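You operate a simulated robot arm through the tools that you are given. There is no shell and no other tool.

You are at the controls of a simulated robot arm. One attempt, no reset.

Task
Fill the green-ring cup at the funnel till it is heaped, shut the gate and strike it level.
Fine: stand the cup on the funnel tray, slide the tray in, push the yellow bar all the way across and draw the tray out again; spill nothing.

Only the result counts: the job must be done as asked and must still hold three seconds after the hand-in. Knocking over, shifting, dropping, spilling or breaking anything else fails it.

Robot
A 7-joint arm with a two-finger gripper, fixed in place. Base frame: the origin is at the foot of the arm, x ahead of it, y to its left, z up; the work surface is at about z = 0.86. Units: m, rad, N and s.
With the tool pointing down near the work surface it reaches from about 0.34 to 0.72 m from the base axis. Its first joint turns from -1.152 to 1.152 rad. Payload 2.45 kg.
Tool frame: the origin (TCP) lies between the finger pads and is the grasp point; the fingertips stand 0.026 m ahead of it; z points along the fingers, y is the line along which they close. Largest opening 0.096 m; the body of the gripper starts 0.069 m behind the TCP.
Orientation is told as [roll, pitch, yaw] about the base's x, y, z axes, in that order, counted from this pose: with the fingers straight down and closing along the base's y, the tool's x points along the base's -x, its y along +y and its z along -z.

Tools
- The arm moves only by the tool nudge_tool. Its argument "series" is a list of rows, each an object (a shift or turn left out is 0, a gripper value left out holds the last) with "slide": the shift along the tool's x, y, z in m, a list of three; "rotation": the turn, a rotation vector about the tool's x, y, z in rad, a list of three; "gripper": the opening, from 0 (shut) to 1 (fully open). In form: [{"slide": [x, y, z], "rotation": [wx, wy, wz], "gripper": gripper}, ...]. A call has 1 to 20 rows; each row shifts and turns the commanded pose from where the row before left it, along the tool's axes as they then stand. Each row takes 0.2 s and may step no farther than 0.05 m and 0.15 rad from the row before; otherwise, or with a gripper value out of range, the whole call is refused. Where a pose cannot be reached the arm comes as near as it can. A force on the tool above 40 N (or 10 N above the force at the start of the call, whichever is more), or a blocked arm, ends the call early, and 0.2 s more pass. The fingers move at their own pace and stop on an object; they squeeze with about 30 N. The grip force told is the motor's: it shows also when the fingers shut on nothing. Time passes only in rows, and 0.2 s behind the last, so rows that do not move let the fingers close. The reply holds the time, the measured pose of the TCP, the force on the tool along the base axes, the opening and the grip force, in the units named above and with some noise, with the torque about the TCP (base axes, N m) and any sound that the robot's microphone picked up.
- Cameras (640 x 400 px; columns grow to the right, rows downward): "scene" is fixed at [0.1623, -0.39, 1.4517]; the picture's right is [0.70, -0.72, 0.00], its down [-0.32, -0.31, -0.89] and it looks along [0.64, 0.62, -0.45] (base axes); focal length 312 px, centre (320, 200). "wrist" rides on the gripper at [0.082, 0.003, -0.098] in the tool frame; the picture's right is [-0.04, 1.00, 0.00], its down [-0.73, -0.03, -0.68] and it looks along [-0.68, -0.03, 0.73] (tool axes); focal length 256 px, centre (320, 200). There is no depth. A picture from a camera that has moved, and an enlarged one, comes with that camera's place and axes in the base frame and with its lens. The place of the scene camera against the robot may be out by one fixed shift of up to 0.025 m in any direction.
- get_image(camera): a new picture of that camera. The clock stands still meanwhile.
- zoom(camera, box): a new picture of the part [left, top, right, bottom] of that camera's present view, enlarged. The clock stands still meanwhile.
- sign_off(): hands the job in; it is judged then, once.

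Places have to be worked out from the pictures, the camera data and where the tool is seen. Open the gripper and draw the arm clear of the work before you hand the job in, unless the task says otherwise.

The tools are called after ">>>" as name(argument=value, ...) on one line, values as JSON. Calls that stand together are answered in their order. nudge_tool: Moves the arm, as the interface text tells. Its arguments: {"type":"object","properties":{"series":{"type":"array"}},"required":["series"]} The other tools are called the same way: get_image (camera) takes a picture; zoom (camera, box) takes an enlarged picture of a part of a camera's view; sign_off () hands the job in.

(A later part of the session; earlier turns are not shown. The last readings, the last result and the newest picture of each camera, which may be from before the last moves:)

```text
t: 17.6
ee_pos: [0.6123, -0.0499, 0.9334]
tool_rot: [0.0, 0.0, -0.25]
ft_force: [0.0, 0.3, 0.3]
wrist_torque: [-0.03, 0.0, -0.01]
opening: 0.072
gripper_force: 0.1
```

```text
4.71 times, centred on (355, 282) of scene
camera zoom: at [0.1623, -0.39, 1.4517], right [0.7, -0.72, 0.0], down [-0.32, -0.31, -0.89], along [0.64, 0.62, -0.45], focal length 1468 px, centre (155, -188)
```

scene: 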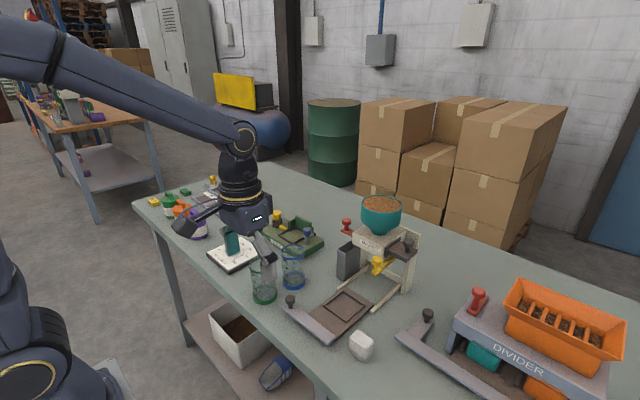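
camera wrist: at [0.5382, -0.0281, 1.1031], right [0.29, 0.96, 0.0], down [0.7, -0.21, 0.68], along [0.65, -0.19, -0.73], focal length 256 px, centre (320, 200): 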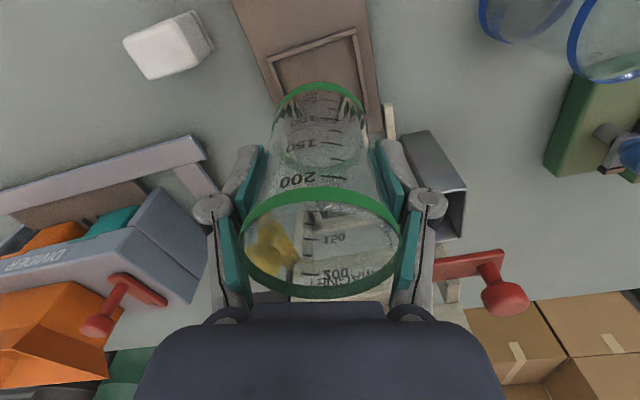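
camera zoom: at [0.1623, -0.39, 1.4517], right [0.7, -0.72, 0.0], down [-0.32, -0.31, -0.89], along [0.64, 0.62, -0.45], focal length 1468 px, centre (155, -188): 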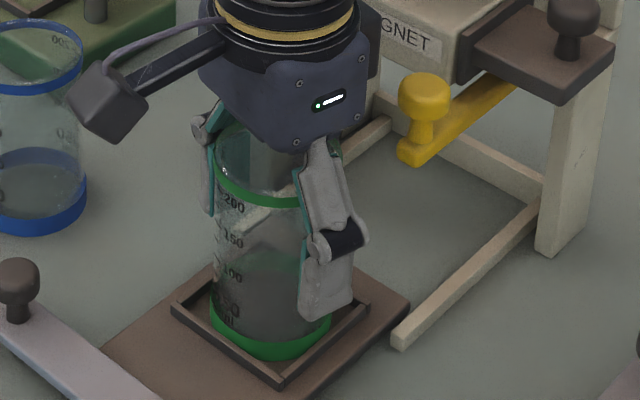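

The cup stands free. I'll raise straight up, then back off and look.

>>> nudge_tool(series=[{"gripper": 0.85}, {"slide": [0, 0, -0.02]}, {"slide": [0, 0, -0.03]}, {"slide": [0, 0, -0.04]}, {"slide": [0, 0, -0.04]}, {"slide": [0.04, -0.01, 0]}, {"slide": [0.04, -0.01, 0]}, {"slide": [0.04, -0.01, 0], "rotation": [0, 0, -0.125]}, {"slide": [0.03, 0, 0], "rotation": [0, 0, -0.125]}, {}])

>>> get_image(camera="wrist")

>>> zoom(camera="scene", box=[280, 190, 430, 340])

```text
t: 19.8
ee_pos: [0.4598, -0.0463, 1.0623]
tool_rot: [0.001, 0.0, 0.001]
ft_force: [0.0, 0.5, -0.4]
wrist_torque: [-0.02, 0.03, 0.04]
opening: 0.0817
gripper_force: 0.1
```

```text
taken
camera wrist: at [0.3791, -0.0416, 1.1588], right [0.04, 1.0, 0.0], down [0.73, -0.03, 0.68], along [0.68, -0.03, -0.73], focal length 256 px, centre (320, 200)
```

wrist: 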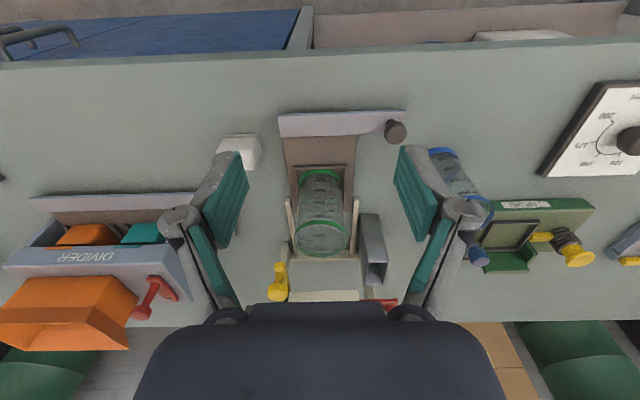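

```text
2.67 times, centred on (355, 265) of scene
camera zoom: at [0.1623, -0.39, 1.4517], right [0.7, -0.72, 0.0], down [-0.32, -0.31, -0.89], along [0.64, 0.62, -0.45], focal length 832 px, centre (227, 27)
```

zoom: 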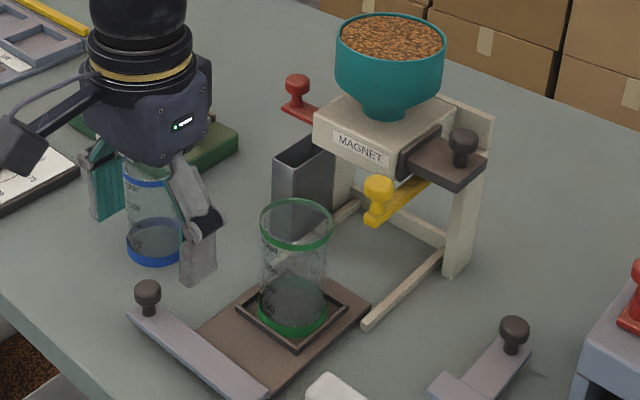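

The cup stands upright in the recess. Next is the tray knob, so I'll zoom to locate it.

>>> zoom(camera="wrist", box=[350, 90, 450, 170])

>>> zoom(camera="scene", box=[275, 275, 355, 345])

>>> zoom(camera="scene", box=[330, 210, 430, 310])

```text
5.00 times, centred on (400, 130) of wrist
camera zoom: at [0.3791, -0.0416, 1.1588], right [0.04, 1.0, 0.0], down [0.73, -0.03, 0.68], along [0.68, -0.03, -0.73], focal length 1280 px, centre (-80, 550)
```

zoom: 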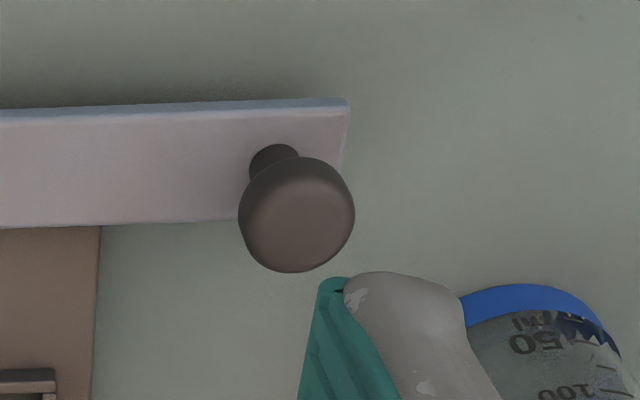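

```text
5.71 times, centred on (315, 310) of scene
camera zoom: at [0.1623, -0.39, 1.4517], right [0.7, -0.72, 0.0], down [-0.32, -0.31, -0.89], along [0.64, 0.62, -0.45], focal length 1783 px, centre (349, -429)
```

zoom: 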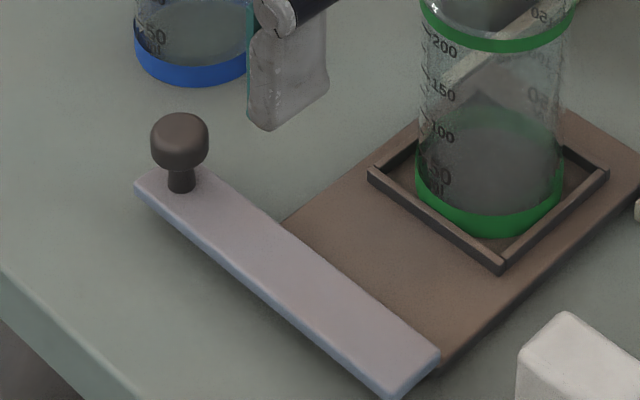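

```text
4.00 times, centred on (380, 260) of scene
camera zoom: at [0.1623, -0.39, 1.4517], right [0.7, -0.72, 0.0], down [-0.32, -0.31, -0.89], along [0.64, 0.62, -0.45], focal length 1248 px, centre (80, -40)
```

zoom: 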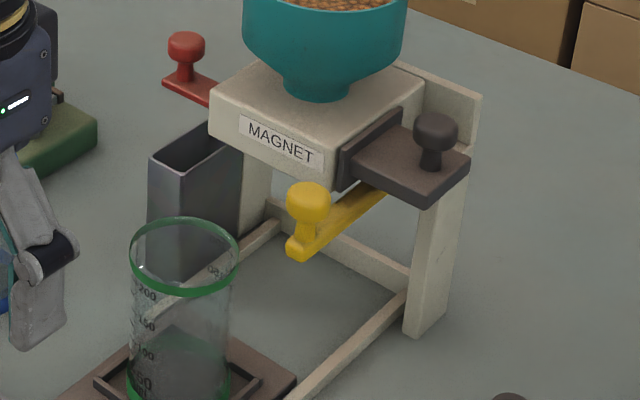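

The tray knob head is at about (0.5215, 0.036, 0.90), roughly 26 mm across. I'll move above it and lower with the fingers part-open.

>>> nudge_tool(series=[{"slide": [-0.0207, 0.0275, 0], "gripper": 0.6}, {"slide": [-0.0205, 0.0275, 0]}, {"slide": [-0.0205, 0.0273, 0.01]}, {"slide": [0, 0, 0.04]}, {"slide": [0, 0, 0.04]}, {"slide": [0, 0, 0.04]}, {"slide": [0, 0, 0.02]}, {}, {}])

>>> get_image(camera="wrist")

>>> zoom(camera="scene", box=[255, 250, 345, 340])

```text
t: 21.8
ee_pos: [0.5206, 0.0384, 0.9126]
tool_rot: [0.0, 0.0, 0.0]
ft_force: [-1.2, 0.3, 0.2]
wrist_torque: [0.0, -0.02, 0.0]
opening: 0.0574
gripper_force: 0.1
```

```text
taken
camera wrist: at [0.4392, 0.0411, 1.0099], right [0.04, 1.0, 0.0], down [0.73, -0.03, 0.68], along [0.68, -0.03, -0.73], focal length 256 px, centre (320, 200)
```

wrist: 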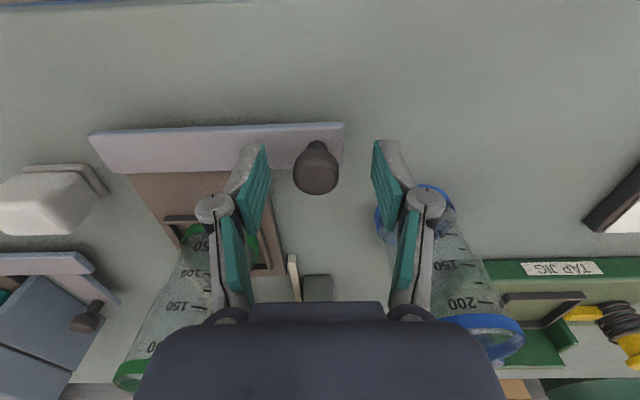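

```text
4.44 times, centred on (300, 295) of scene
camera zoom: at [0.1623, -0.39, 1.4517], right [0.7, -0.72, 0.0], down [-0.32, -0.31, -0.89], along [0.64, 0.62, -0.45], focal length 1386 px, centre (409, -222)
```

zoom: 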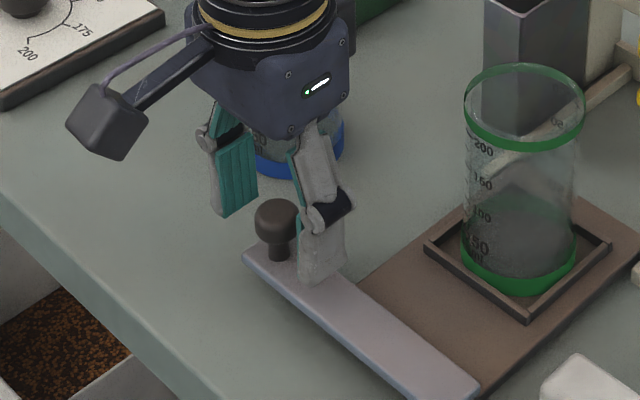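

The knob sits between the pads, so I'll lower 4 mm and close on it.

>>> nudge_tool(series=[{"slide": [0.0015, -0.0015, 0.004]}, {"gripper": 0.1}, {}, {}, {}, {}])

>>> zoom(camera="wrist", box=[220, 90, 420, 250])

```text
t: 23.2
ee_pos: [0.5196, 0.034, 0.9092]
tool_rot: [0.0, 0.0, -0.001]
ft_force: [-1.0, -0.7, -2.5]
wrist_torque: [-0.01, -0.13, 0.0]
opening: 0.0221
gripper_force: 45.2
```

```text
2.50 times, centred on (320, 170) of wrist
camera zoom: at [0.4386, 0.0391, 1.006], right [0.04, 1.0, 0.0], down [0.73, -0.03, 0.68], along [0.68, -0.03, -0.73], focal length 640 px, centre (320, 275)
```

zoom: 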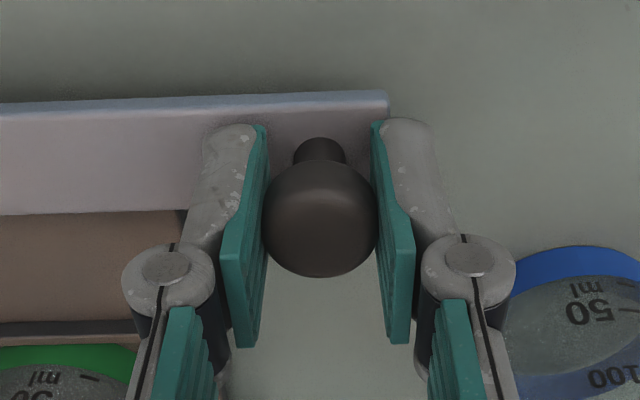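

The knob is gripped. I'll push the tray in slowly and watch the forces.

>>> nudge_tool(series=[{"slide": [-0.001, 0, 0]}, {"slide": [-0.002, 0, 0]}, {"slide": [-0.003, 0, 0]}, {"slide": [-0.004, 0, 0]}, {"slide": [-0.004, 0, 0]}, {"slide": [-0.004, 0, 0]}, {"slide": [-0.003, 0, 0]}, {"slide": [-0.002, 0, 0]}, {}])

>>> zoom(camera="scene", box=[280, 190, 430, 340])

```text
t: 25.2
ee_pos: [0.5422, 0.0357, 0.9091]
tool_rot: [0.0, 0.004, 0.001]
ft_force: [-0.8, 2.3, -35.9]
wrist_torque: [0.03, 0.07, 0.0]
opening: 0.0223
gripper_force: 44.3
```

```text
2.67 times, centred on (355, 265) of scene
camera zoom: at [0.163, -0.3899, 1.4516], right [0.7, -0.72, 0.0], down [-0.32, -0.31, -0.89], along [0.64, 0.62, -0.45], focal length 832 px, centre (227, 27)
```

zoom: 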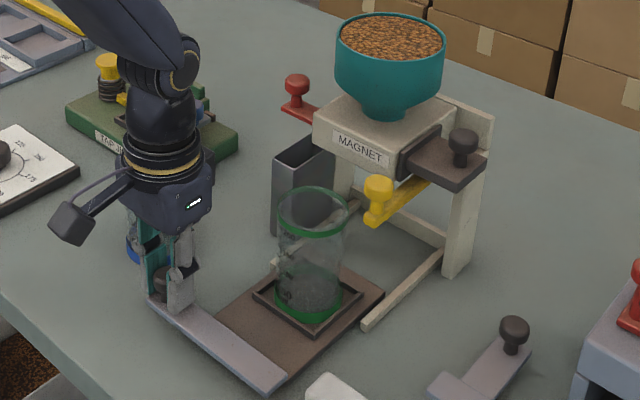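

The tray moves with the cup upright, but there's a vertical pull of -36 N on the tool. I'll ease it by lowering slightly.

>>> nudge_tool(series=[{"slide": [0, 0, 0.001]}, {}])

```text
t: 25.8
ee_pos: [0.5444, 0.0353, 0.9084]
tool_rot: [-0.001, 0.0, 0.0]
ft_force: [-0.7, 2.0, -15.0]
wrist_torque: [0.03, 1.22, -0.06]
opening: 0.0226
gripper_force: 45.2
```

>>> nudge_tool(series=[{"slide": [0, 0, 0.0006]}, {}])

>>> zoom(camera="wrist", box=[220, 90, 420, 250])

```text
t: 26.4
ee_pos: [0.5456, 0.0349, 0.9093]
tool_rot: [0.002, -0.004, 0.003]
ft_force: [-0.9, 4.3, 6.9]
wrist_torque: [0.06, 1.12, 0.0]
opening: 0.0223
gripper_force: 45.0
```

```text
2.50 times, centred on (320, 170) of wrist
camera zoom: at [0.4639, 0.039, 1.0062], right [0.04, 1.0, 0.0], down [0.73, -0.03, 0.68], along [0.68, -0.03, -0.73], focal length 640 px, centre (320, 275)
```

zoom: 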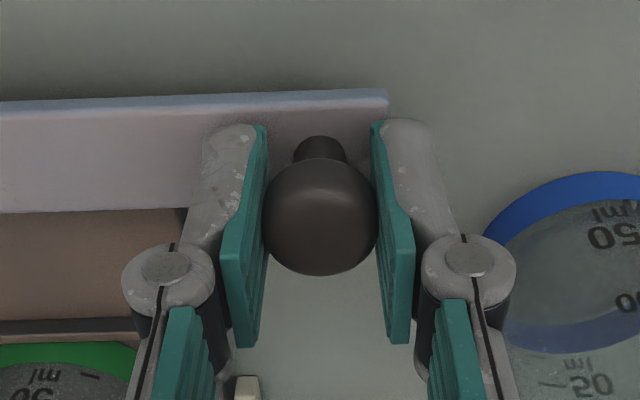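

The loads are small again. The hinge will pass the blue cup with about 7 mm clearance, so I'll continue in short strokes and check with pictures.

>>> nudge_tool(series=[{"slide": [-0.003, 0, 0]}, {"slide": [-0.004, 0, 0]}, {"slide": [-0.004, 0, 0]}, {"slide": [-0.003, 0, 0]}, {"slide": [-0.002, 0, 0]}, {}])

>>> get_image(camera="wrist")

>>> zoom(camera="scene", box=[270, 230, 350, 310])

```text
t: 27.8
ee_pos: [0.5602, 0.0352, 0.9092]
tool_rot: [0.003, -0.004, 0.001]
ft_force: [0.0, 12.9, 29.8]
wrist_torque: [0.16, -0.32, 0.0]
opening: 0.0223
gripper_force: 44.8
```

```text
taken
camera wrist: at [0.478, 0.0389, 1.0059], right [0.04, 1.0, 0.0], down [0.73, -0.03, 0.68], along [0.68, -0.03, -0.73], focal length 256 px, centre (320, 200)
```

wrist: 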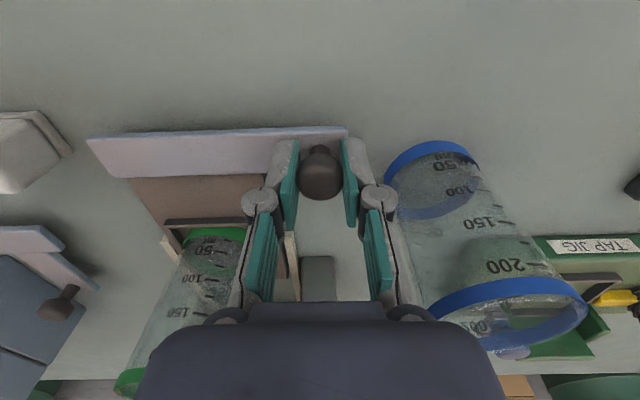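

```text
5.00 times, centred on (310, 270) of scene
camera zoom: at [0.1618, -0.3896, 1.4518], right [0.7, -0.72, 0.0], down [-0.32, -0.31, -0.89], along [0.64, 0.62, -0.45], focal length 1560 px, centre (370, -150)
```

zoom: 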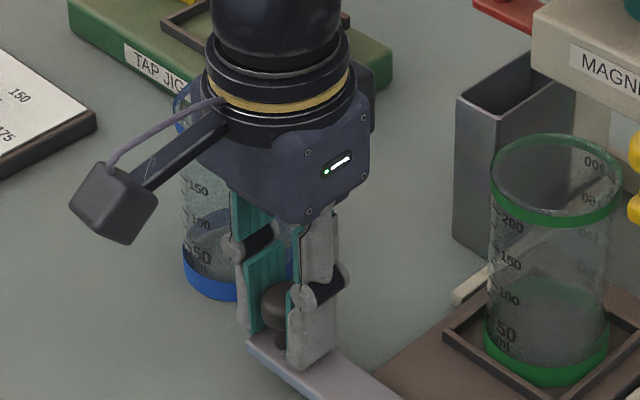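

Side and vertical loads have built up (12.9 and 29.8 N), so I'll relieve them with small corrections and continue.

>>> nudge_tool(series=[{"slide": [0, 0.0006, -0.0012]}, {}])

```text
t: 28.4
ee_pos: [0.5574, 0.0348, 0.9091]
tool_rot: [-0.001, 0.0, 0.0]
ft_force: [0.8, 10.4, 14.7]
wrist_torque: [0.12, -1.12, 0.0]
opening: 0.0229
gripper_force: 45.3
```

>>> nudge_tool(series=[{"slide": [-0.001, 0.0008, -0.0006]}, {"slide": [-0.003, 0, -0.0002]}, {"slide": [-0.004, 0.0001, -0.0002]}, {"slide": [-0.003, 0, -0.0002]}, {"slide": [-0.002, 0, 0]}, {}])

>>> get_image(camera="wrist")

```text
t: 29.8
ee_pos: [0.5709, 0.0346, 0.9093]
tool_rot: [0.001, 0.008, 0.0]
ft_force: [-0.7, 5.4, -15.2]
wrist_torque: [0.04, 0.48, -0.04]
opening: 0.0225
gripper_force: 45.1
```

```text
taken
camera wrist: at [0.4906, 0.0392, 1.0063], right [0.04, 1.0, 0.0], down [0.74, -0.03, 0.68], along [0.68, -0.03, -0.74], focal length 256 px, centre (320, 200)
```

wrist: 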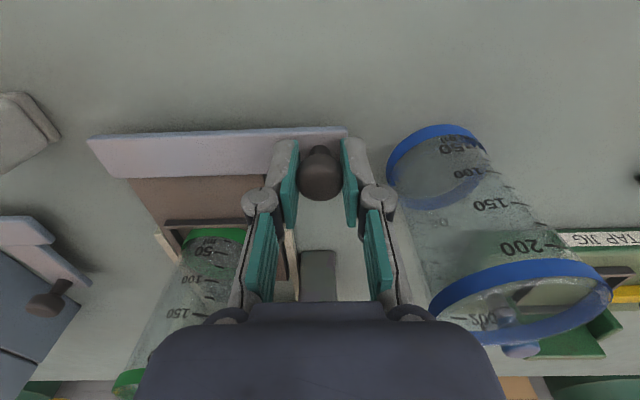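

The forces are moderate and the blue cup is clear, so I'll continue.

>>> nudge_tool(series=[{"slide": [-0.001, 0.0002, 0.0007]}, {"slide": [-0.003, 0, 0]}, {"slide": [-0.004, 0, 0]}, {"slide": [-0.004, 0, 0]}, {"slide": [-0.002, 0, 0]}, {}])

>>> get_image(camera="wrist")

>>> zoom(camera="scene", box=[280, 190, 430, 340])

```text
t: 31.2
ee_pos: [0.5873, 0.0356, 0.9091]
tool_rot: [-0.003, 0.002, 0.0]
ft_force: [-1.3, -5.6, -23.2]
wrist_torque: [-0.01, 0.46, -0.05]
opening: 0.0224
gripper_force: 45.3
```

```text
taken
camera wrist: at [0.5067, 0.0393, 1.0061], right [0.04, 1.0, 0.0], down [0.73, -0.03, 0.68], along [0.68, -0.03, -0.74], focal length 256 px, centre (320, 200)
```

wrist: 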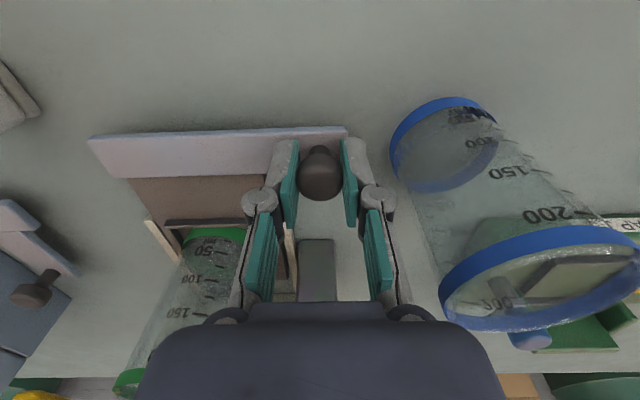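

```text
2.67 times, centred on (355, 265) of scene
camera zoom: at [0.1628, -0.3901, 1.4516], right [0.7, -0.72, 0.0], down [-0.32, -0.31, -0.89], along [0.64, 0.62, -0.45], focal length 832 px, centre (227, 27)
```

zoom: 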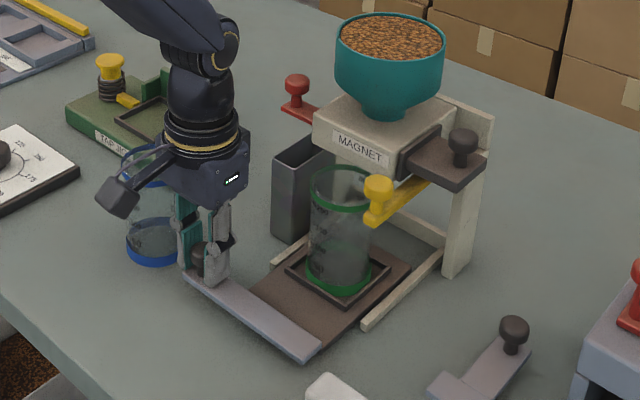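

Good progress; the cup is still upright. I'll continue with a slight relief.

>>> nudge_tool(series=[{"slide": [-0.001, -0.0002, 0.001]}, {"slide": [-0.003, 0, 0]}, {"slide": [-0.003, 0, 0]}, {"slide": [-0.003, 0, 0]}, {"slide": [-0.002, 0, 0]}, {}])

>>> zoom(camera="scene", box=[280, 190, 430, 340])

```text
t: 32.6
ee_pos: [0.5993, 0.0362, 0.9088]
tool_rot: [-0.001, -0.002, -0.001]
ft_force: [-0.1, -7.5, 0.5]
wrist_torque: [-0.09, 0.72, 0.01]
opening: 0.0225
gripper_force: 44.9
```

```text
2.67 times, centred on (355, 265) of scene
camera zoom: at [0.1623, -0.3902, 1.4516], right [0.7, -0.72, 0.0], down [-0.32, -0.31, -0.89], along [0.64, 0.62, -0.45], focal length 832 px, centre (227, 27)
```

zoom: 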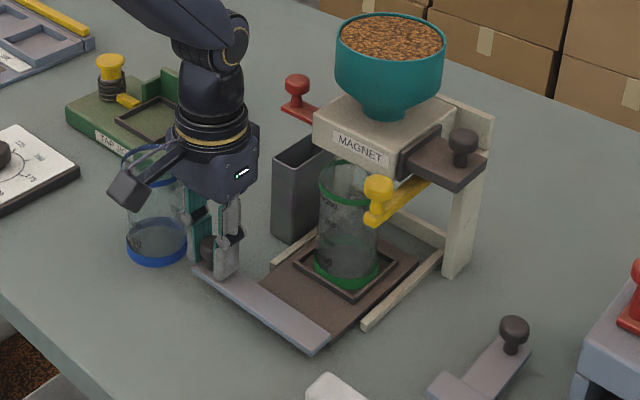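

There's no stop yet. I'll keep on in small strokes towards the funnel axis (x≈0.715) and watch the x-force for the end stop.

>>> nudge_tool(series=[{"slide": [-0.002, -0.0002, 0]}, {"slide": [-0.003, 0, 0]}, {"slide": [-0.003, 0, 0]}, {"slide": [-0.002, 0, 0]}, {}])

>>> get_image(camera="wrist")

>>> zoom(camera="scene", box=[320, 200, 430, 310])

```text
t: 33.8
ee_pos: [0.6087, 0.0355, 0.9088]
tool_rot: [0.0, -0.001, -0.001]
ft_force: [0.2, -11.8, 13.7]
wrist_torque: [-0.14, 0.18, -0.01]
opening: 0.0224
gripper_force: 44.8
```

```text
taken
camera wrist: at [0.5274, 0.0392, 1.0059], right [0.04, 1.0, 0.0], down [0.73, -0.03, 0.68], along [0.68, -0.03, -0.73], focal length 256 px, centre (320, 200)
```

wrist: 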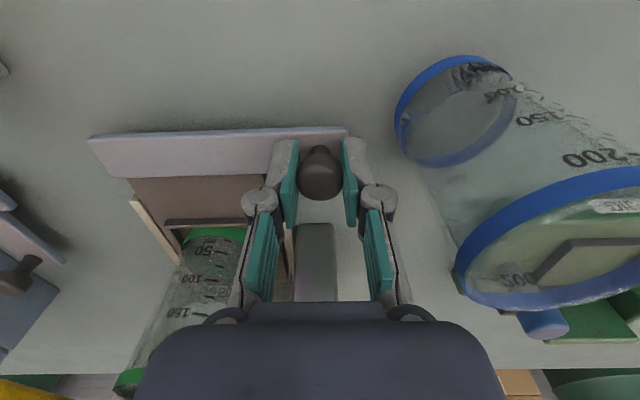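

```text
3.64 times, centred on (375, 255) of scene
camera zoom: at [0.1621, -0.3903, 1.4516], right [0.7, -0.72, 0.0], down [-0.32, -0.31, -0.89], along [0.64, 0.62, -0.45], focal length 1134 px, centre (120, 0)
```

zoom: 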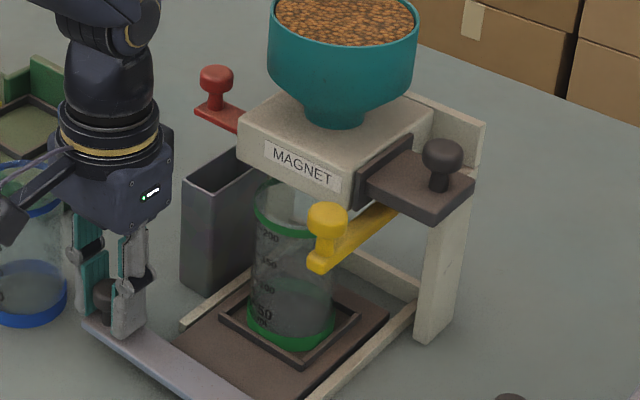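

Re-triangulating with only wrist views (the scene camera seems shifted in y) puts the red knob at about (0.723, 0.037, 1.023) and the yellow knob at about (0.652, -0.102, 1.017). The funnel axis would then be near x≈0.74, so the tray has more travel and I'll keep pushing.

>>> nudge_tool(series=[{"slide": [-0.002, -0.0006, -0.0006]}, {"slide": [-0.003, 0, 0]}, {"slide": [-0.003, 0, 0]}, {"slide": [-0.002, 0, 0]}, {}])

>>> zoom(camera="scene", box=[320, 200, 430, 310])

```text
t: 35.0
ee_pos: [0.6193, 0.0339, 0.908]
tool_rot: [-0.003, 0.001, -0.002]
ft_force: [-0.5, -11.0, 12.3]
wrist_torque: [-0.08, -0.33, 0.01]
opening: 0.0224
gripper_force: 44.6
```

```text
3.64 times, centred on (375, 255) of scene
camera zoom: at [0.1621, -0.3903, 1.4516], right [0.7, -0.72, 0.0], down [-0.32, -0.31, -0.89], along [0.64, 0.62, -0.45], focal length 1134 px, centre (120, 0)
```

zoom: 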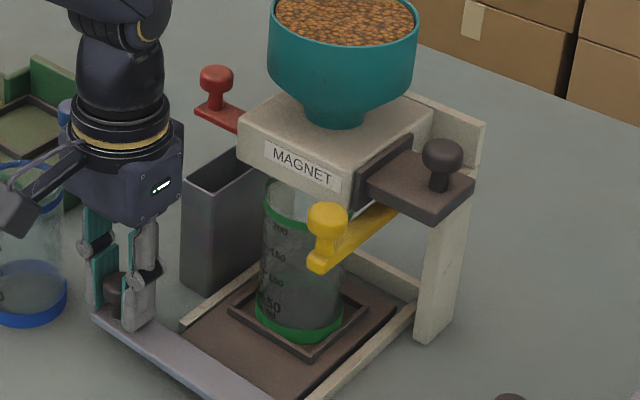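

There's still no stop and the cup is now under the block's front edge. Continuing.

>>> nudge_tool(series=[{"slide": [-0.001, -0.0006, -0.0006]}, {"slide": [-0.003, 0, 0]}, {"slide": [-0.003, 0, 0]}, {"slide": [-0.002, 0, 0]}, {}])

>>> zoom(camera="scene", box=[320, 200, 430, 310])

```text
t: 36.2
ee_pos: [0.6263, 0.0351, 0.9089]
tool_rot: [0.002, 0.003, 0.0]
ft_force: [0.3, -10.4, -1.1]
wrist_torque: [-0.1, 0.06, 0.01]
opening: 0.0227
gripper_force: 44.7
```

```text
3.64 times, centred on (375, 255) of scene
camera zoom: at [0.1623, -0.3902, 1.4516], right [0.7, -0.72, 0.0], down [-0.32, -0.31, -0.89], along [0.64, 0.62, -0.45], focal length 1134 px, centre (120, 0)
```

zoom: 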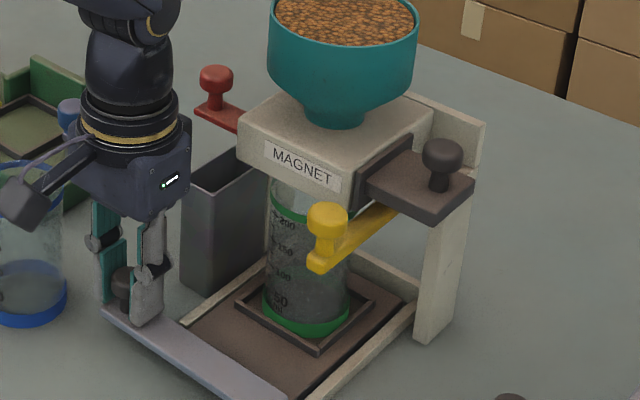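

By vertical-line alignment with the spout, the cup still needs about 9–10 mm. Continuing in small strokes.

>>> nudge_tool(series=[{"slide": [-0.001, -0.0005, 0]}, {"slide": [-0.002, 0, 0]}, {"slide": [-0.003, 0, 0]}, {"slide": [-0.002, 0, 0]}, {}])

>>> zoom(camera="scene", box=[320, 200, 430, 310])

```text
t: 37.4
ee_pos: [0.6348, 0.0346, 0.9084]
tool_rot: [0.002, 0.003, 0.001]
ft_force: [-2.4, -0.2, -14.7]
wrist_torque: [-0.02, -0.29, 0.05]
opening: 0.0227
gripper_force: 45.1
```

```text
3.64 times, centred on (375, 255) of scene
camera zoom: at [0.1626, -0.39, 1.4516], right [0.7, -0.72, 0.0], down [-0.32, -0.31, -0.89], along [0.64, 0.62, -0.45], focal length 1134 px, centre (120, 0)
```

zoom: 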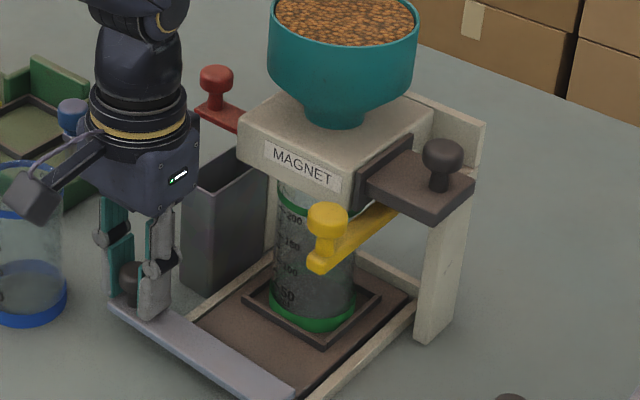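

>>> nudge_tool(series=[{"slide": [-0.001, 0, 0.0005]}, {"slide": [-0.002, 0, 0]}, {"slide": [-0.001, 0, 0]}, {}])

>>> zoom(camera="scene", box=[320, 200, 430, 310])

```text
t: 38.4
ee_pos: [0.6351, 0.0355, 0.9097]
tool_rot: [0.004, 0.011, 0.001]
ft_force: [-31.9, 5.6, 8.5]
wrist_torque: [0.06, 0.36, 0.01]
opening: 0.0225
gripper_force: 45.4
```

```text
3.64 times, centred on (375, 255) of scene
camera zoom: at [0.1613, -0.3898, 1.4518], right [0.7, -0.72, 0.0], down [-0.32, -0.31, -0.89], along [0.64, 0.62, -0.45], focal length 1134 px, centre (120, 0)
```

zoom: 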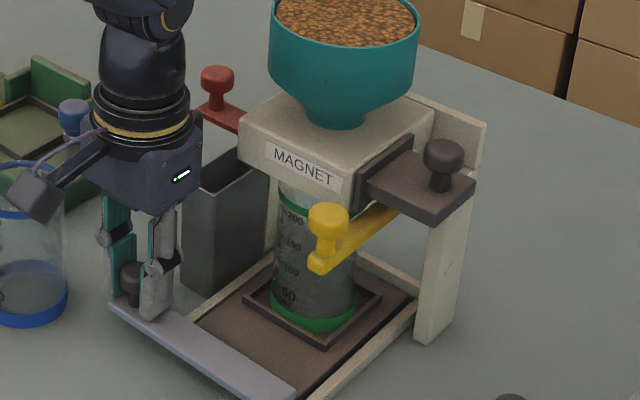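

The end stop is reached (Fx -32 N) and the cup is on the funnel axis. I'll relieve the push, open the fingers slightly, and lift off the knob.

>>> nudge_tool(series=[{"slide": [0.0013, 0, -0.0003]}, {}, {"gripper": 0.35}, {}, {}])

>>> zoom(camera="wrist", box=[220, 90, 460, 290])

```text
t: 39.6
ee_pos: [0.6387, 0.0342, 0.9088]
tool_rot: [0.0, -0.002, 0.002]
ft_force: [-0.6, -0.3, 0.3]
wrist_torque: [-0.04, 0.01, 0.01]
opening: 0.0337
gripper_force: 0.0
```

```text
2.00 times, centred on (340, 190) of wrist
camera zoom: at [0.5578, 0.038, 1.0068], right [0.04, 1.0, 0.0], down [0.73, -0.03, 0.68], along [0.68, -0.03, -0.73], focal length 512 px, centre (280, 220)
```

zoom: 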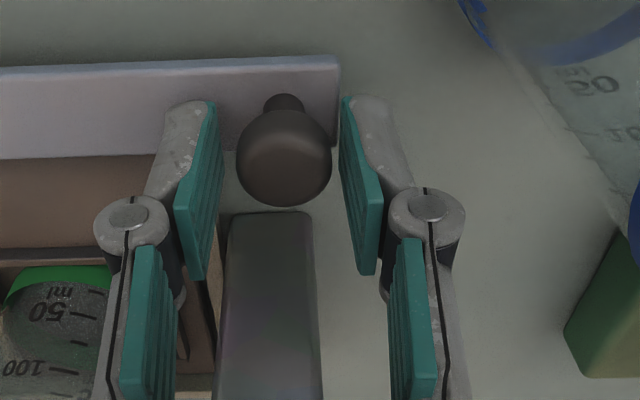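

The knob is free and the bin is just ahead of it. I'll lift straight up, then back away to view the gate and bar knobs.

>>> nudge_tool(series=[{"slide": [0, 0, -0.02]}, {"slide": [0, 0, -0.03]}, {"slide": [0.02, 0, -0.03]}, {"slide": [0.04, 0, -0.03]}, {"slide": [0.04, 0, -0.03]}, {"slide": [0.04, 0, -0.03]}, {"slide": [0.04, 0, -0.03]}, {"slide": [0.04, 0, -0.02]}, {}, {}])

>>> get_image(camera="wrist")

>>> get_image(camera="scene")

```text
t: 41.8
ee_pos: [0.4191, 0.0342, 1.1289]
tool_rot: [0.0, 0.0, 0.002]
ft_force: [-0.2, 0.0, 0.1]
wrist_torque: [0.02, -0.02, -0.04]
opening: 0.0334
gripper_force: 0.0
```

```text
taken
camera wrist: at [0.3377, 0.0382, 1.2264], right [0.04, 1.0, 0.0], down [0.73, -0.03, 0.68], along [0.68, -0.03, -0.73], focal length 256 px, centre (320, 200)
```

wrist: 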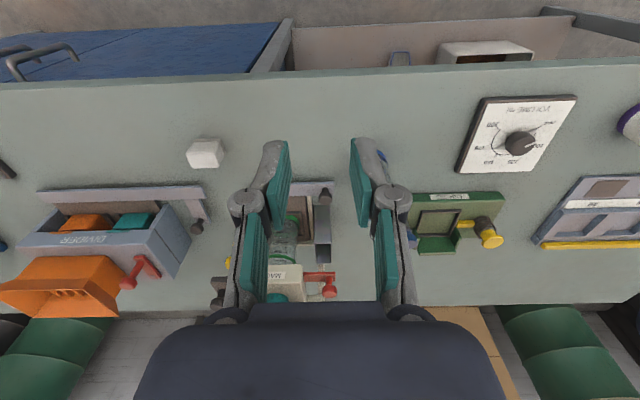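

```text
taken
```

scene: 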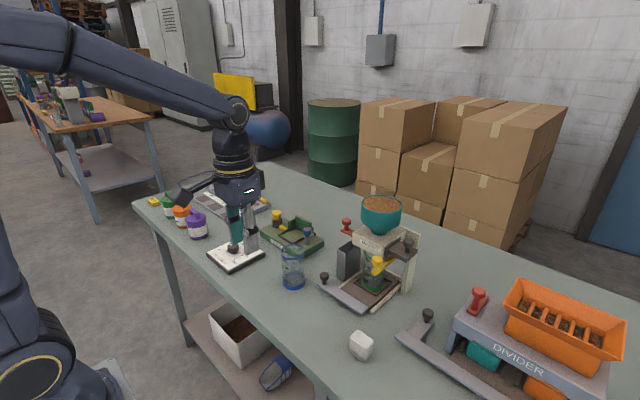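

I need a closer look at the gate. I'll open the fingers wide for a clear view and move to a viewing pose in front of the red knob.

>>> nudge_tool(series=[{"slide": [-0.04, 0.001, 0], "gripper": 1.0}, {"slide": [-0.04, 0.001, 0]}, {"slide": [-0.03, 0.001, 0.01]}, {}, {}])

>>> get_image(camera="wrist")

>>> zoom(camera="wrist", box=[240, 160, 400, 310])

>>> zoom(camera="scene", box=[325, 195, 425, 305])

```text
t: 43.0
ee_pos: [0.5296, 0.0383, 1.12]
tool_rot: [-0.001, 0.0, 0.0]
ft_force: [0.2, -0.4, 0.2]
wrist_torque: [0.0, -0.01, 0.02]
opening: 0.0962
gripper_force: 0.1
```

```text
taken
camera wrist: at [0.4487, 0.0415, 1.2165], right [0.04, 1.0, 0.0], down [0.73, -0.03, 0.68], along [0.68, -0.03, -0.73], focal length 256 px, centre (320, 200)
```

wrist: 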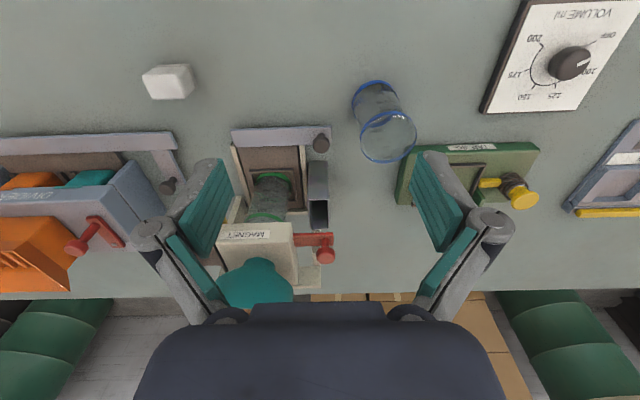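

```text
2.67 times, centred on (320, 235) of wrist
camera zoom: at [0.4487, 0.0415, 1.2165], right [0.04, 1.0, 0.0], down [0.73, -0.03, 0.68], along [0.68, -0.03, -0.73], focal length 683 px, centre (320, 107)
```

zoom: 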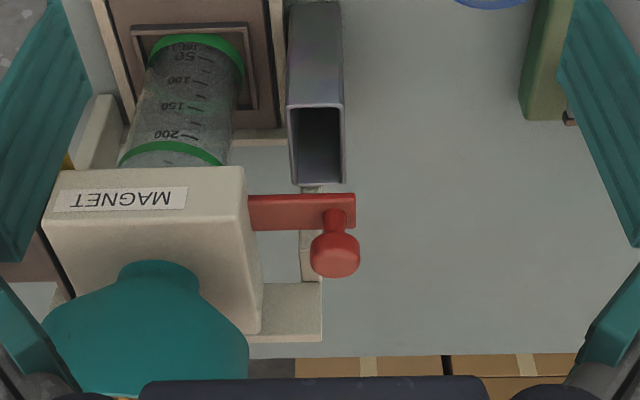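

```text
3.64 times, centred on (375, 250) of scene
camera zoom: at [0.1623, -0.39, 1.4517], right [0.7, -0.72, 0.0], down [-0.32, -0.31, -0.89], along [0.64, 0.62, -0.45], focal length 1134 px, centre (120, 18)
```

zoom: 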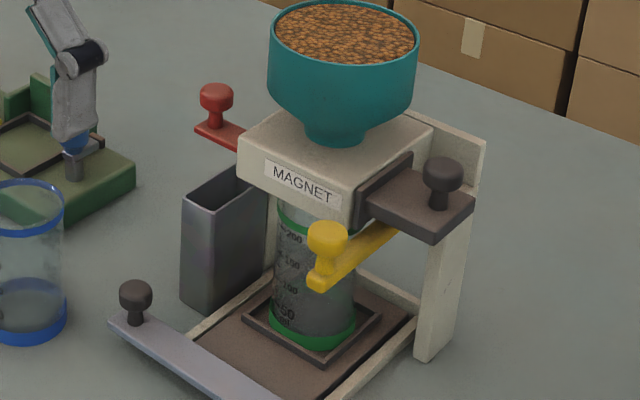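

The gate plate comes out of the block at z≈1.0, with the block side at y≈-0.007 and the knob at about (0.721, 0.037, 1.025). A 90° yaw (fingers closing along x, camera on the +y side) clears the block and bowl, so I'll rotate here first.

>>> nudge_tool(series=[{"rotation": [0, 0, 0.1428]}, {"rotation": [0, 0, 0.1428]}, {"rotation": [0, 0, 0.1428]}, {"rotation": [0, 0, 0.1428]}, {"rotation": [0, 0, 0.1428]}, {"rotation": [0, 0, 0.1428]}, {"rotation": [0, 0, 0.1428]}, {"rotation": [0, 0, 0.1428]}, {"rotation": [0, 0, 0.1428]}, {"rotation": [0, 0, 0.1428]}, {"rotation": [0, 0, 0.1428]}, {}, {}])

>>> get_image(camera="scene")

```text
t: 45.8
ee_pos: [0.5274, 0.0366, 1.1198]
tool_rot: [0.0, 0.0, -1.57]
ft_force: [-0.3, 0.2, -0.3]
wrist_torque: [-0.02, 0.03, -0.02]
opening: 0.0962
gripper_force: 0.1
```

```text
taken
```

scene: 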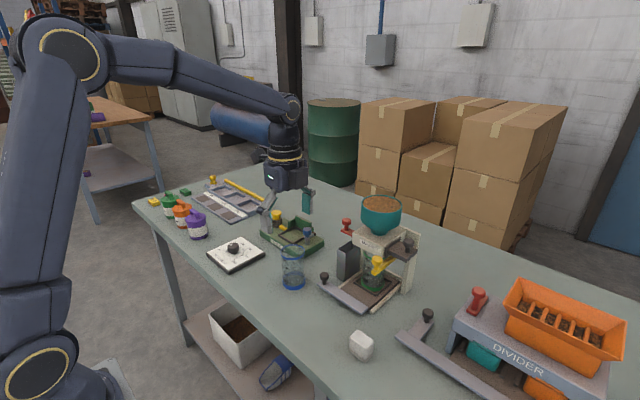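

The rotation is fine. I'll advance at height toward the red knob, keeping a bit to +y, and then take a picture.

>>> nudge_tool(series=[{"slide": [0.005, 0.04, 0]}, {"slide": [0.005, 0.04, 0]}, {"slide": [0.005, 0.04, 0]}, {"slide": [0, 0.035, 0]}, {}, {}])

>>> get_image(camera="wrist")

>>> zoom(camera="scene", box=[310, 120, 450, 300])

```text
t: 47.2
ee_pos: [0.6825, 0.0516, 1.1163]
tool_rot: [0.0, -0.001, -1.569]
ft_force: [0.4, 0.6, 0.2]
wrist_torque: [0.02, 0.0, -0.01]
opening: 0.0959
gripper_force: 0.1
```

```text
taken
camera wrist: at [0.6857, 0.1343, 1.2136], right [1.0, -0.04, 0.0], down [-0.03, -0.73, 0.68], along [-0.03, -0.68, -0.73], focal length 256 px, centre (320, 200)
```

wrist: 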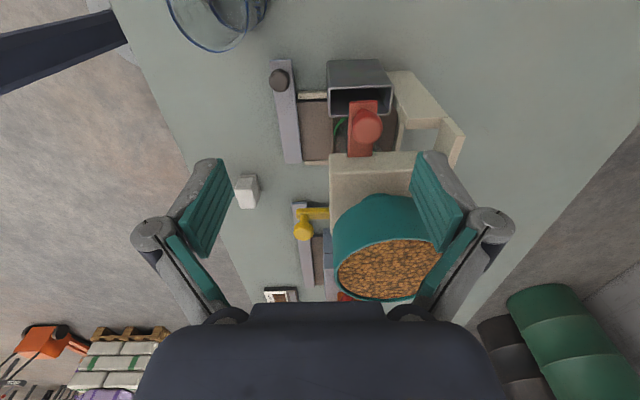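

```text
2.22 times, centred on (380, 210) of scene
camera zoom: at [0.1623, -0.39, 1.4517], right [0.7, -0.72, 0.0], down [-0.32, -0.31, -0.89], along [0.64, 0.62, -0.45], focal length 693 px, centre (187, 178)
```

zoom: 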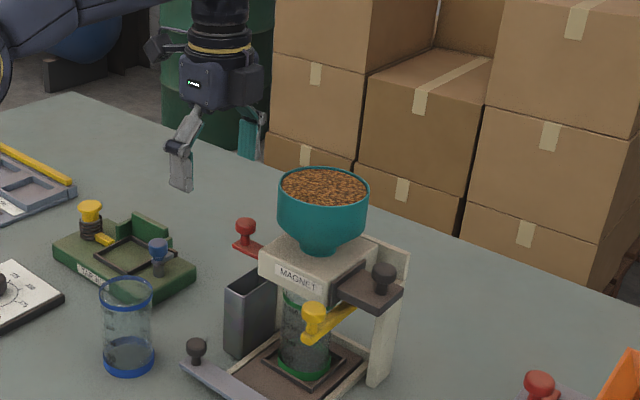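

The red knob reads (0.718, 0.038) here. I'll align above it, with the opening reduced to about 0.067, and descend partway.

>>> nudge_tool(series=[{"slide": [-0.006, 0.018, 0], "gripper": 0.7}, {"slide": [-0.0076, 0.0175, 0]}, {}, {"slide": [0, 0, 0.03]}, {"slide": [0, 0, 0.015]}, {}])

>>> get_image(camera="wrist")

>>> zoom(camera="scene", box=[310, 150, 450, 300])

```text
t: 48.6
ee_pos: [0.6998, 0.04, 1.0676]
tool_rot: [0.0, 0.0, -1.569]
ft_force: [0.3, -0.3, 0.1]
wrist_torque: [0.01, 0.0, 0.05]
opening: 0.0672
gripper_force: 0.0
out of reach, approached as far as the arm can: row 1, 2
```

```text
taken
camera wrist: at [0.7039, 0.1221, 1.164], right [1.0, -0.04, 0.0], down [-0.03, -0.73, 0.68], along [-0.03, -0.68, -0.73], focal length 256 px, centre (320, 200)
```

wrist: 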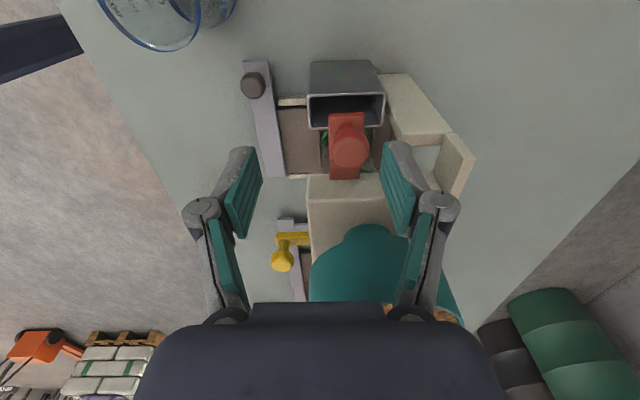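

```text
2.67 times, centred on (380, 225) of scene
camera zoom: at [0.1623, -0.39, 1.4517], right [0.7, -0.72, 0.0], down [-0.32, -0.31, -0.89], along [0.64, 0.62, -0.45], focal length 832 px, centre (160, 133)
```

zoom: 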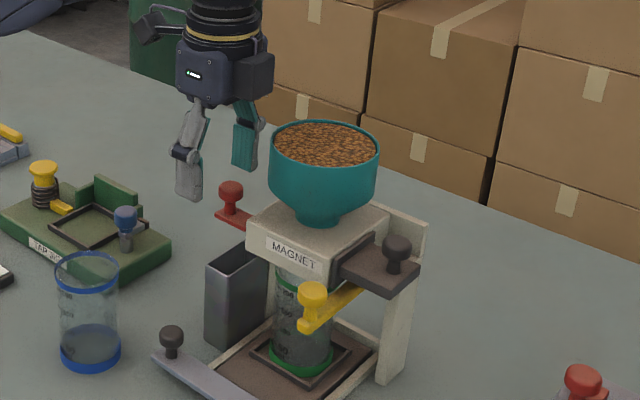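

Straight down the arm stops at x≈0.70. I'll tilt the fingers forward by 0.15 rad to gain reach, then line up on the knob at (0.7175, 0.037).

>>> nudge_tool(series=[{"rotation": [-0.15, 0, 0]}, {}, {}])

```text
t: 49.4
ee_pos: [0.7002, 0.0381, 1.0673]
tool_rot: [0.149, -0.002, -1.568]
ft_force: [0.7, 0.5, -0.1]
wrist_torque: [-0.01, 0.01, 0.0]
opening: 0.0672
gripper_force: 0.1
```

>>> nudge_tool(series=[{"slide": [-0.001, 0.0143, 0.0224]}, {}, {}])

>>> get_image(camera="wrist")

>>> zoom(camera="scene", box=[310, 170, 430, 290])

```text
t: 50.2
ee_pos: [0.7193, 0.0359, 1.049]
tool_rot: [0.15, 0.0, -1.569]
ft_force: [0.6, -0.5, -0.6]
wrist_torque: [0.03, 0.01, -0.02]
opening: 0.0675
gripper_force: 0.1
```

```text
taken
camera wrist: at [0.708, 0.1189, 1.1447], right [0.99, -0.04, 0.15], down [-0.13, -0.73, 0.67], along [0.08, -0.68, -0.73], focal length 256 px, centre (320, 200)
```

wrist: 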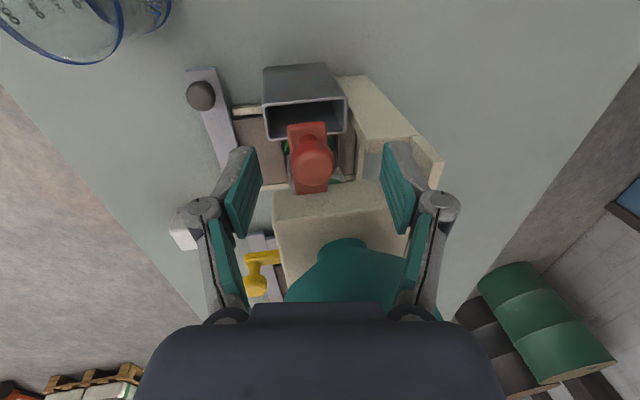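

```text
3.33 times, centred on (370, 230) of scene
camera zoom: at [0.1623, -0.39, 1.4517], right [0.7, -0.72, 0.0], down [-0.32, -0.31, -0.89], along [0.64, 0.62, -0.45], focal length 1040 px, centre (153, 100)
```

zoom: 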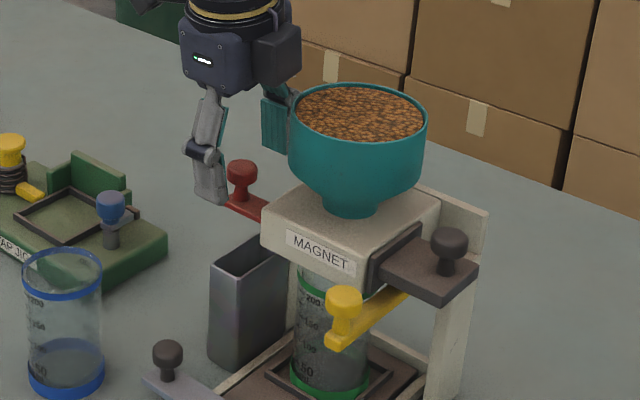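

The knob lies about 4 mm toward the base from the pad centre line. I'll shift and lower around it.

>>> nudge_tool(series=[{"slide": [0.002, -0.0068, 0.0076]}, {"slide": [0, 0, 0.0076]}, {}, {}])

>>> zoom(camera="wrist", box=[200, 60, 460, 280])

>>> zoom(camera="scene", box=[310, 180, 400, 270])

```text
t: 51.2
ee_pos: [0.7145, 0.0393, 1.0323]
tool_rot: [0.15, 0.001, -1.569]
ft_force: [0.3, -0.4, 0.5]
wrist_torque: [-0.01, 0.01, -0.01]
opening: 0.0674
gripper_force: 0.1
```

```text
1.82 times, centred on (330, 170) of wrist
camera zoom: at [0.7028, 0.1219, 1.1299], right [0.99, -0.04, 0.15], down [-0.13, -0.73, 0.67], along [0.08, -0.68, -0.73], focal length 465 px, centre (302, 254)
```

zoom: 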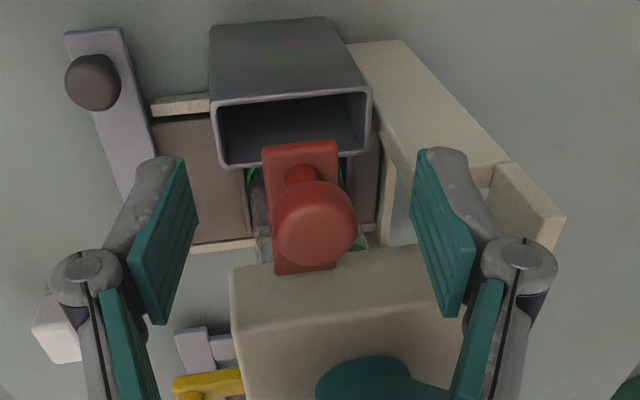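

```text
4.44 times, centred on (355, 225) of scene
camera zoom: at [0.1623, -0.39, 1.4517], right [0.7, -0.72, 0.0], down [-0.32, -0.31, -0.89], along [0.64, 0.62, -0.45], focal length 1386 px, centre (164, 89)
```

zoom: 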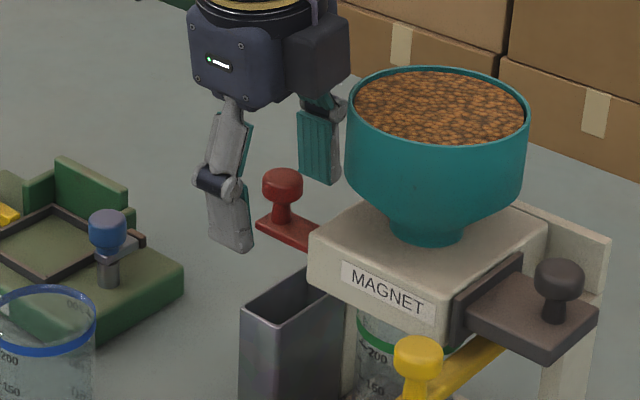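

The knob is centred between the fingers, so I'll close on it.

>>> nudge_tool(series=[{"gripper": 0.1}, {}, {}, {}, {}])

>>> zoom(camera="wrist", box=[200, 60, 460, 280])

>>> zoom(camera="scene", box=[310, 180, 430, 310])

```text
t: 52.4
ee_pos: [0.7176, 0.0387, 1.0351]
tool_rot: [0.161, -0.001, -1.569]
ft_force: [35.9, -0.1, -1.0]
wrist_torque: [0.05, 0.32, 0.07]
opening: 0.0227
gripper_force: 45.1
```

```text
1.82 times, centred on (330, 170) of wrist
camera zoom: at [0.705, 0.1218, 1.1306], right [0.99, -0.04, 0.16], down [-0.14, -0.73, 0.67], along [0.09, -0.68, -0.73], focal length 465 px, centre (302, 254)
```

zoom: 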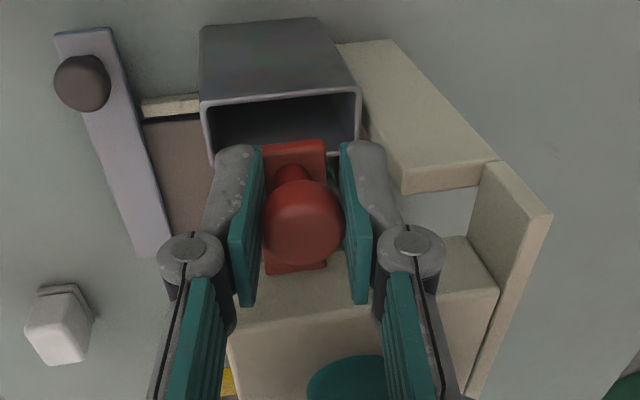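

```text
3.08 times, centred on (370, 245) of scene
camera zoom: at [0.1634, -0.39, 1.4515], right [0.7, -0.72, 0.0], down [-0.32, -0.31, -0.89], along [0.64, 0.62, -0.45], focal length 960 px, centre (166, 62)
```

zoom: 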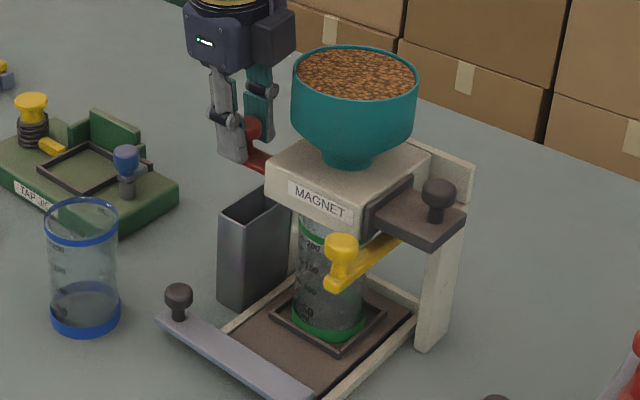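

It's gripped, with a 36 N side load, so I'll shift +x by about 1.6 mm to relieve it.

>>> nudge_tool(series=[{"slide": [0, 0.0015, 0]}, {}, {}])

```text
t: 53.2
ee_pos: [0.7174, 0.0393, 1.0342]
tool_rot: [0.159, 0.0, -1.569]
ft_force: [31.5, -1.3, 3.8]
wrist_torque: [-0.01, 0.24, 0.05]
opening: 0.023
gripper_force: 44.8
```

>>> nudge_tool(series=[{"slide": [0, 0.0015, 0]}, {}, {}])

```text
t: 54.0
ee_pos: [0.7164, 0.0401, 1.0338]
tool_rot: [0.153, -0.001, -1.569]
ft_force: [19.7, 0.0, 9.3]
wrist_torque: [-0.09, 0.29, -0.01]
opening: 0.023
gripper_force: 45.5
```

>>> nudge_tool(series=[{"slide": [0, 0.002, -0.0005]}, {}, {}])

```text
t: 54.8
ee_pos: [0.7164, 0.0396, 1.0338]
tool_rot: [0.147, -0.001, -1.569]
ft_force: [-4.7, -1.0, 12.8]
wrist_torque: [-0.18, 0.49, -0.04]
opening: 0.0232
gripper_force: 45.2
```

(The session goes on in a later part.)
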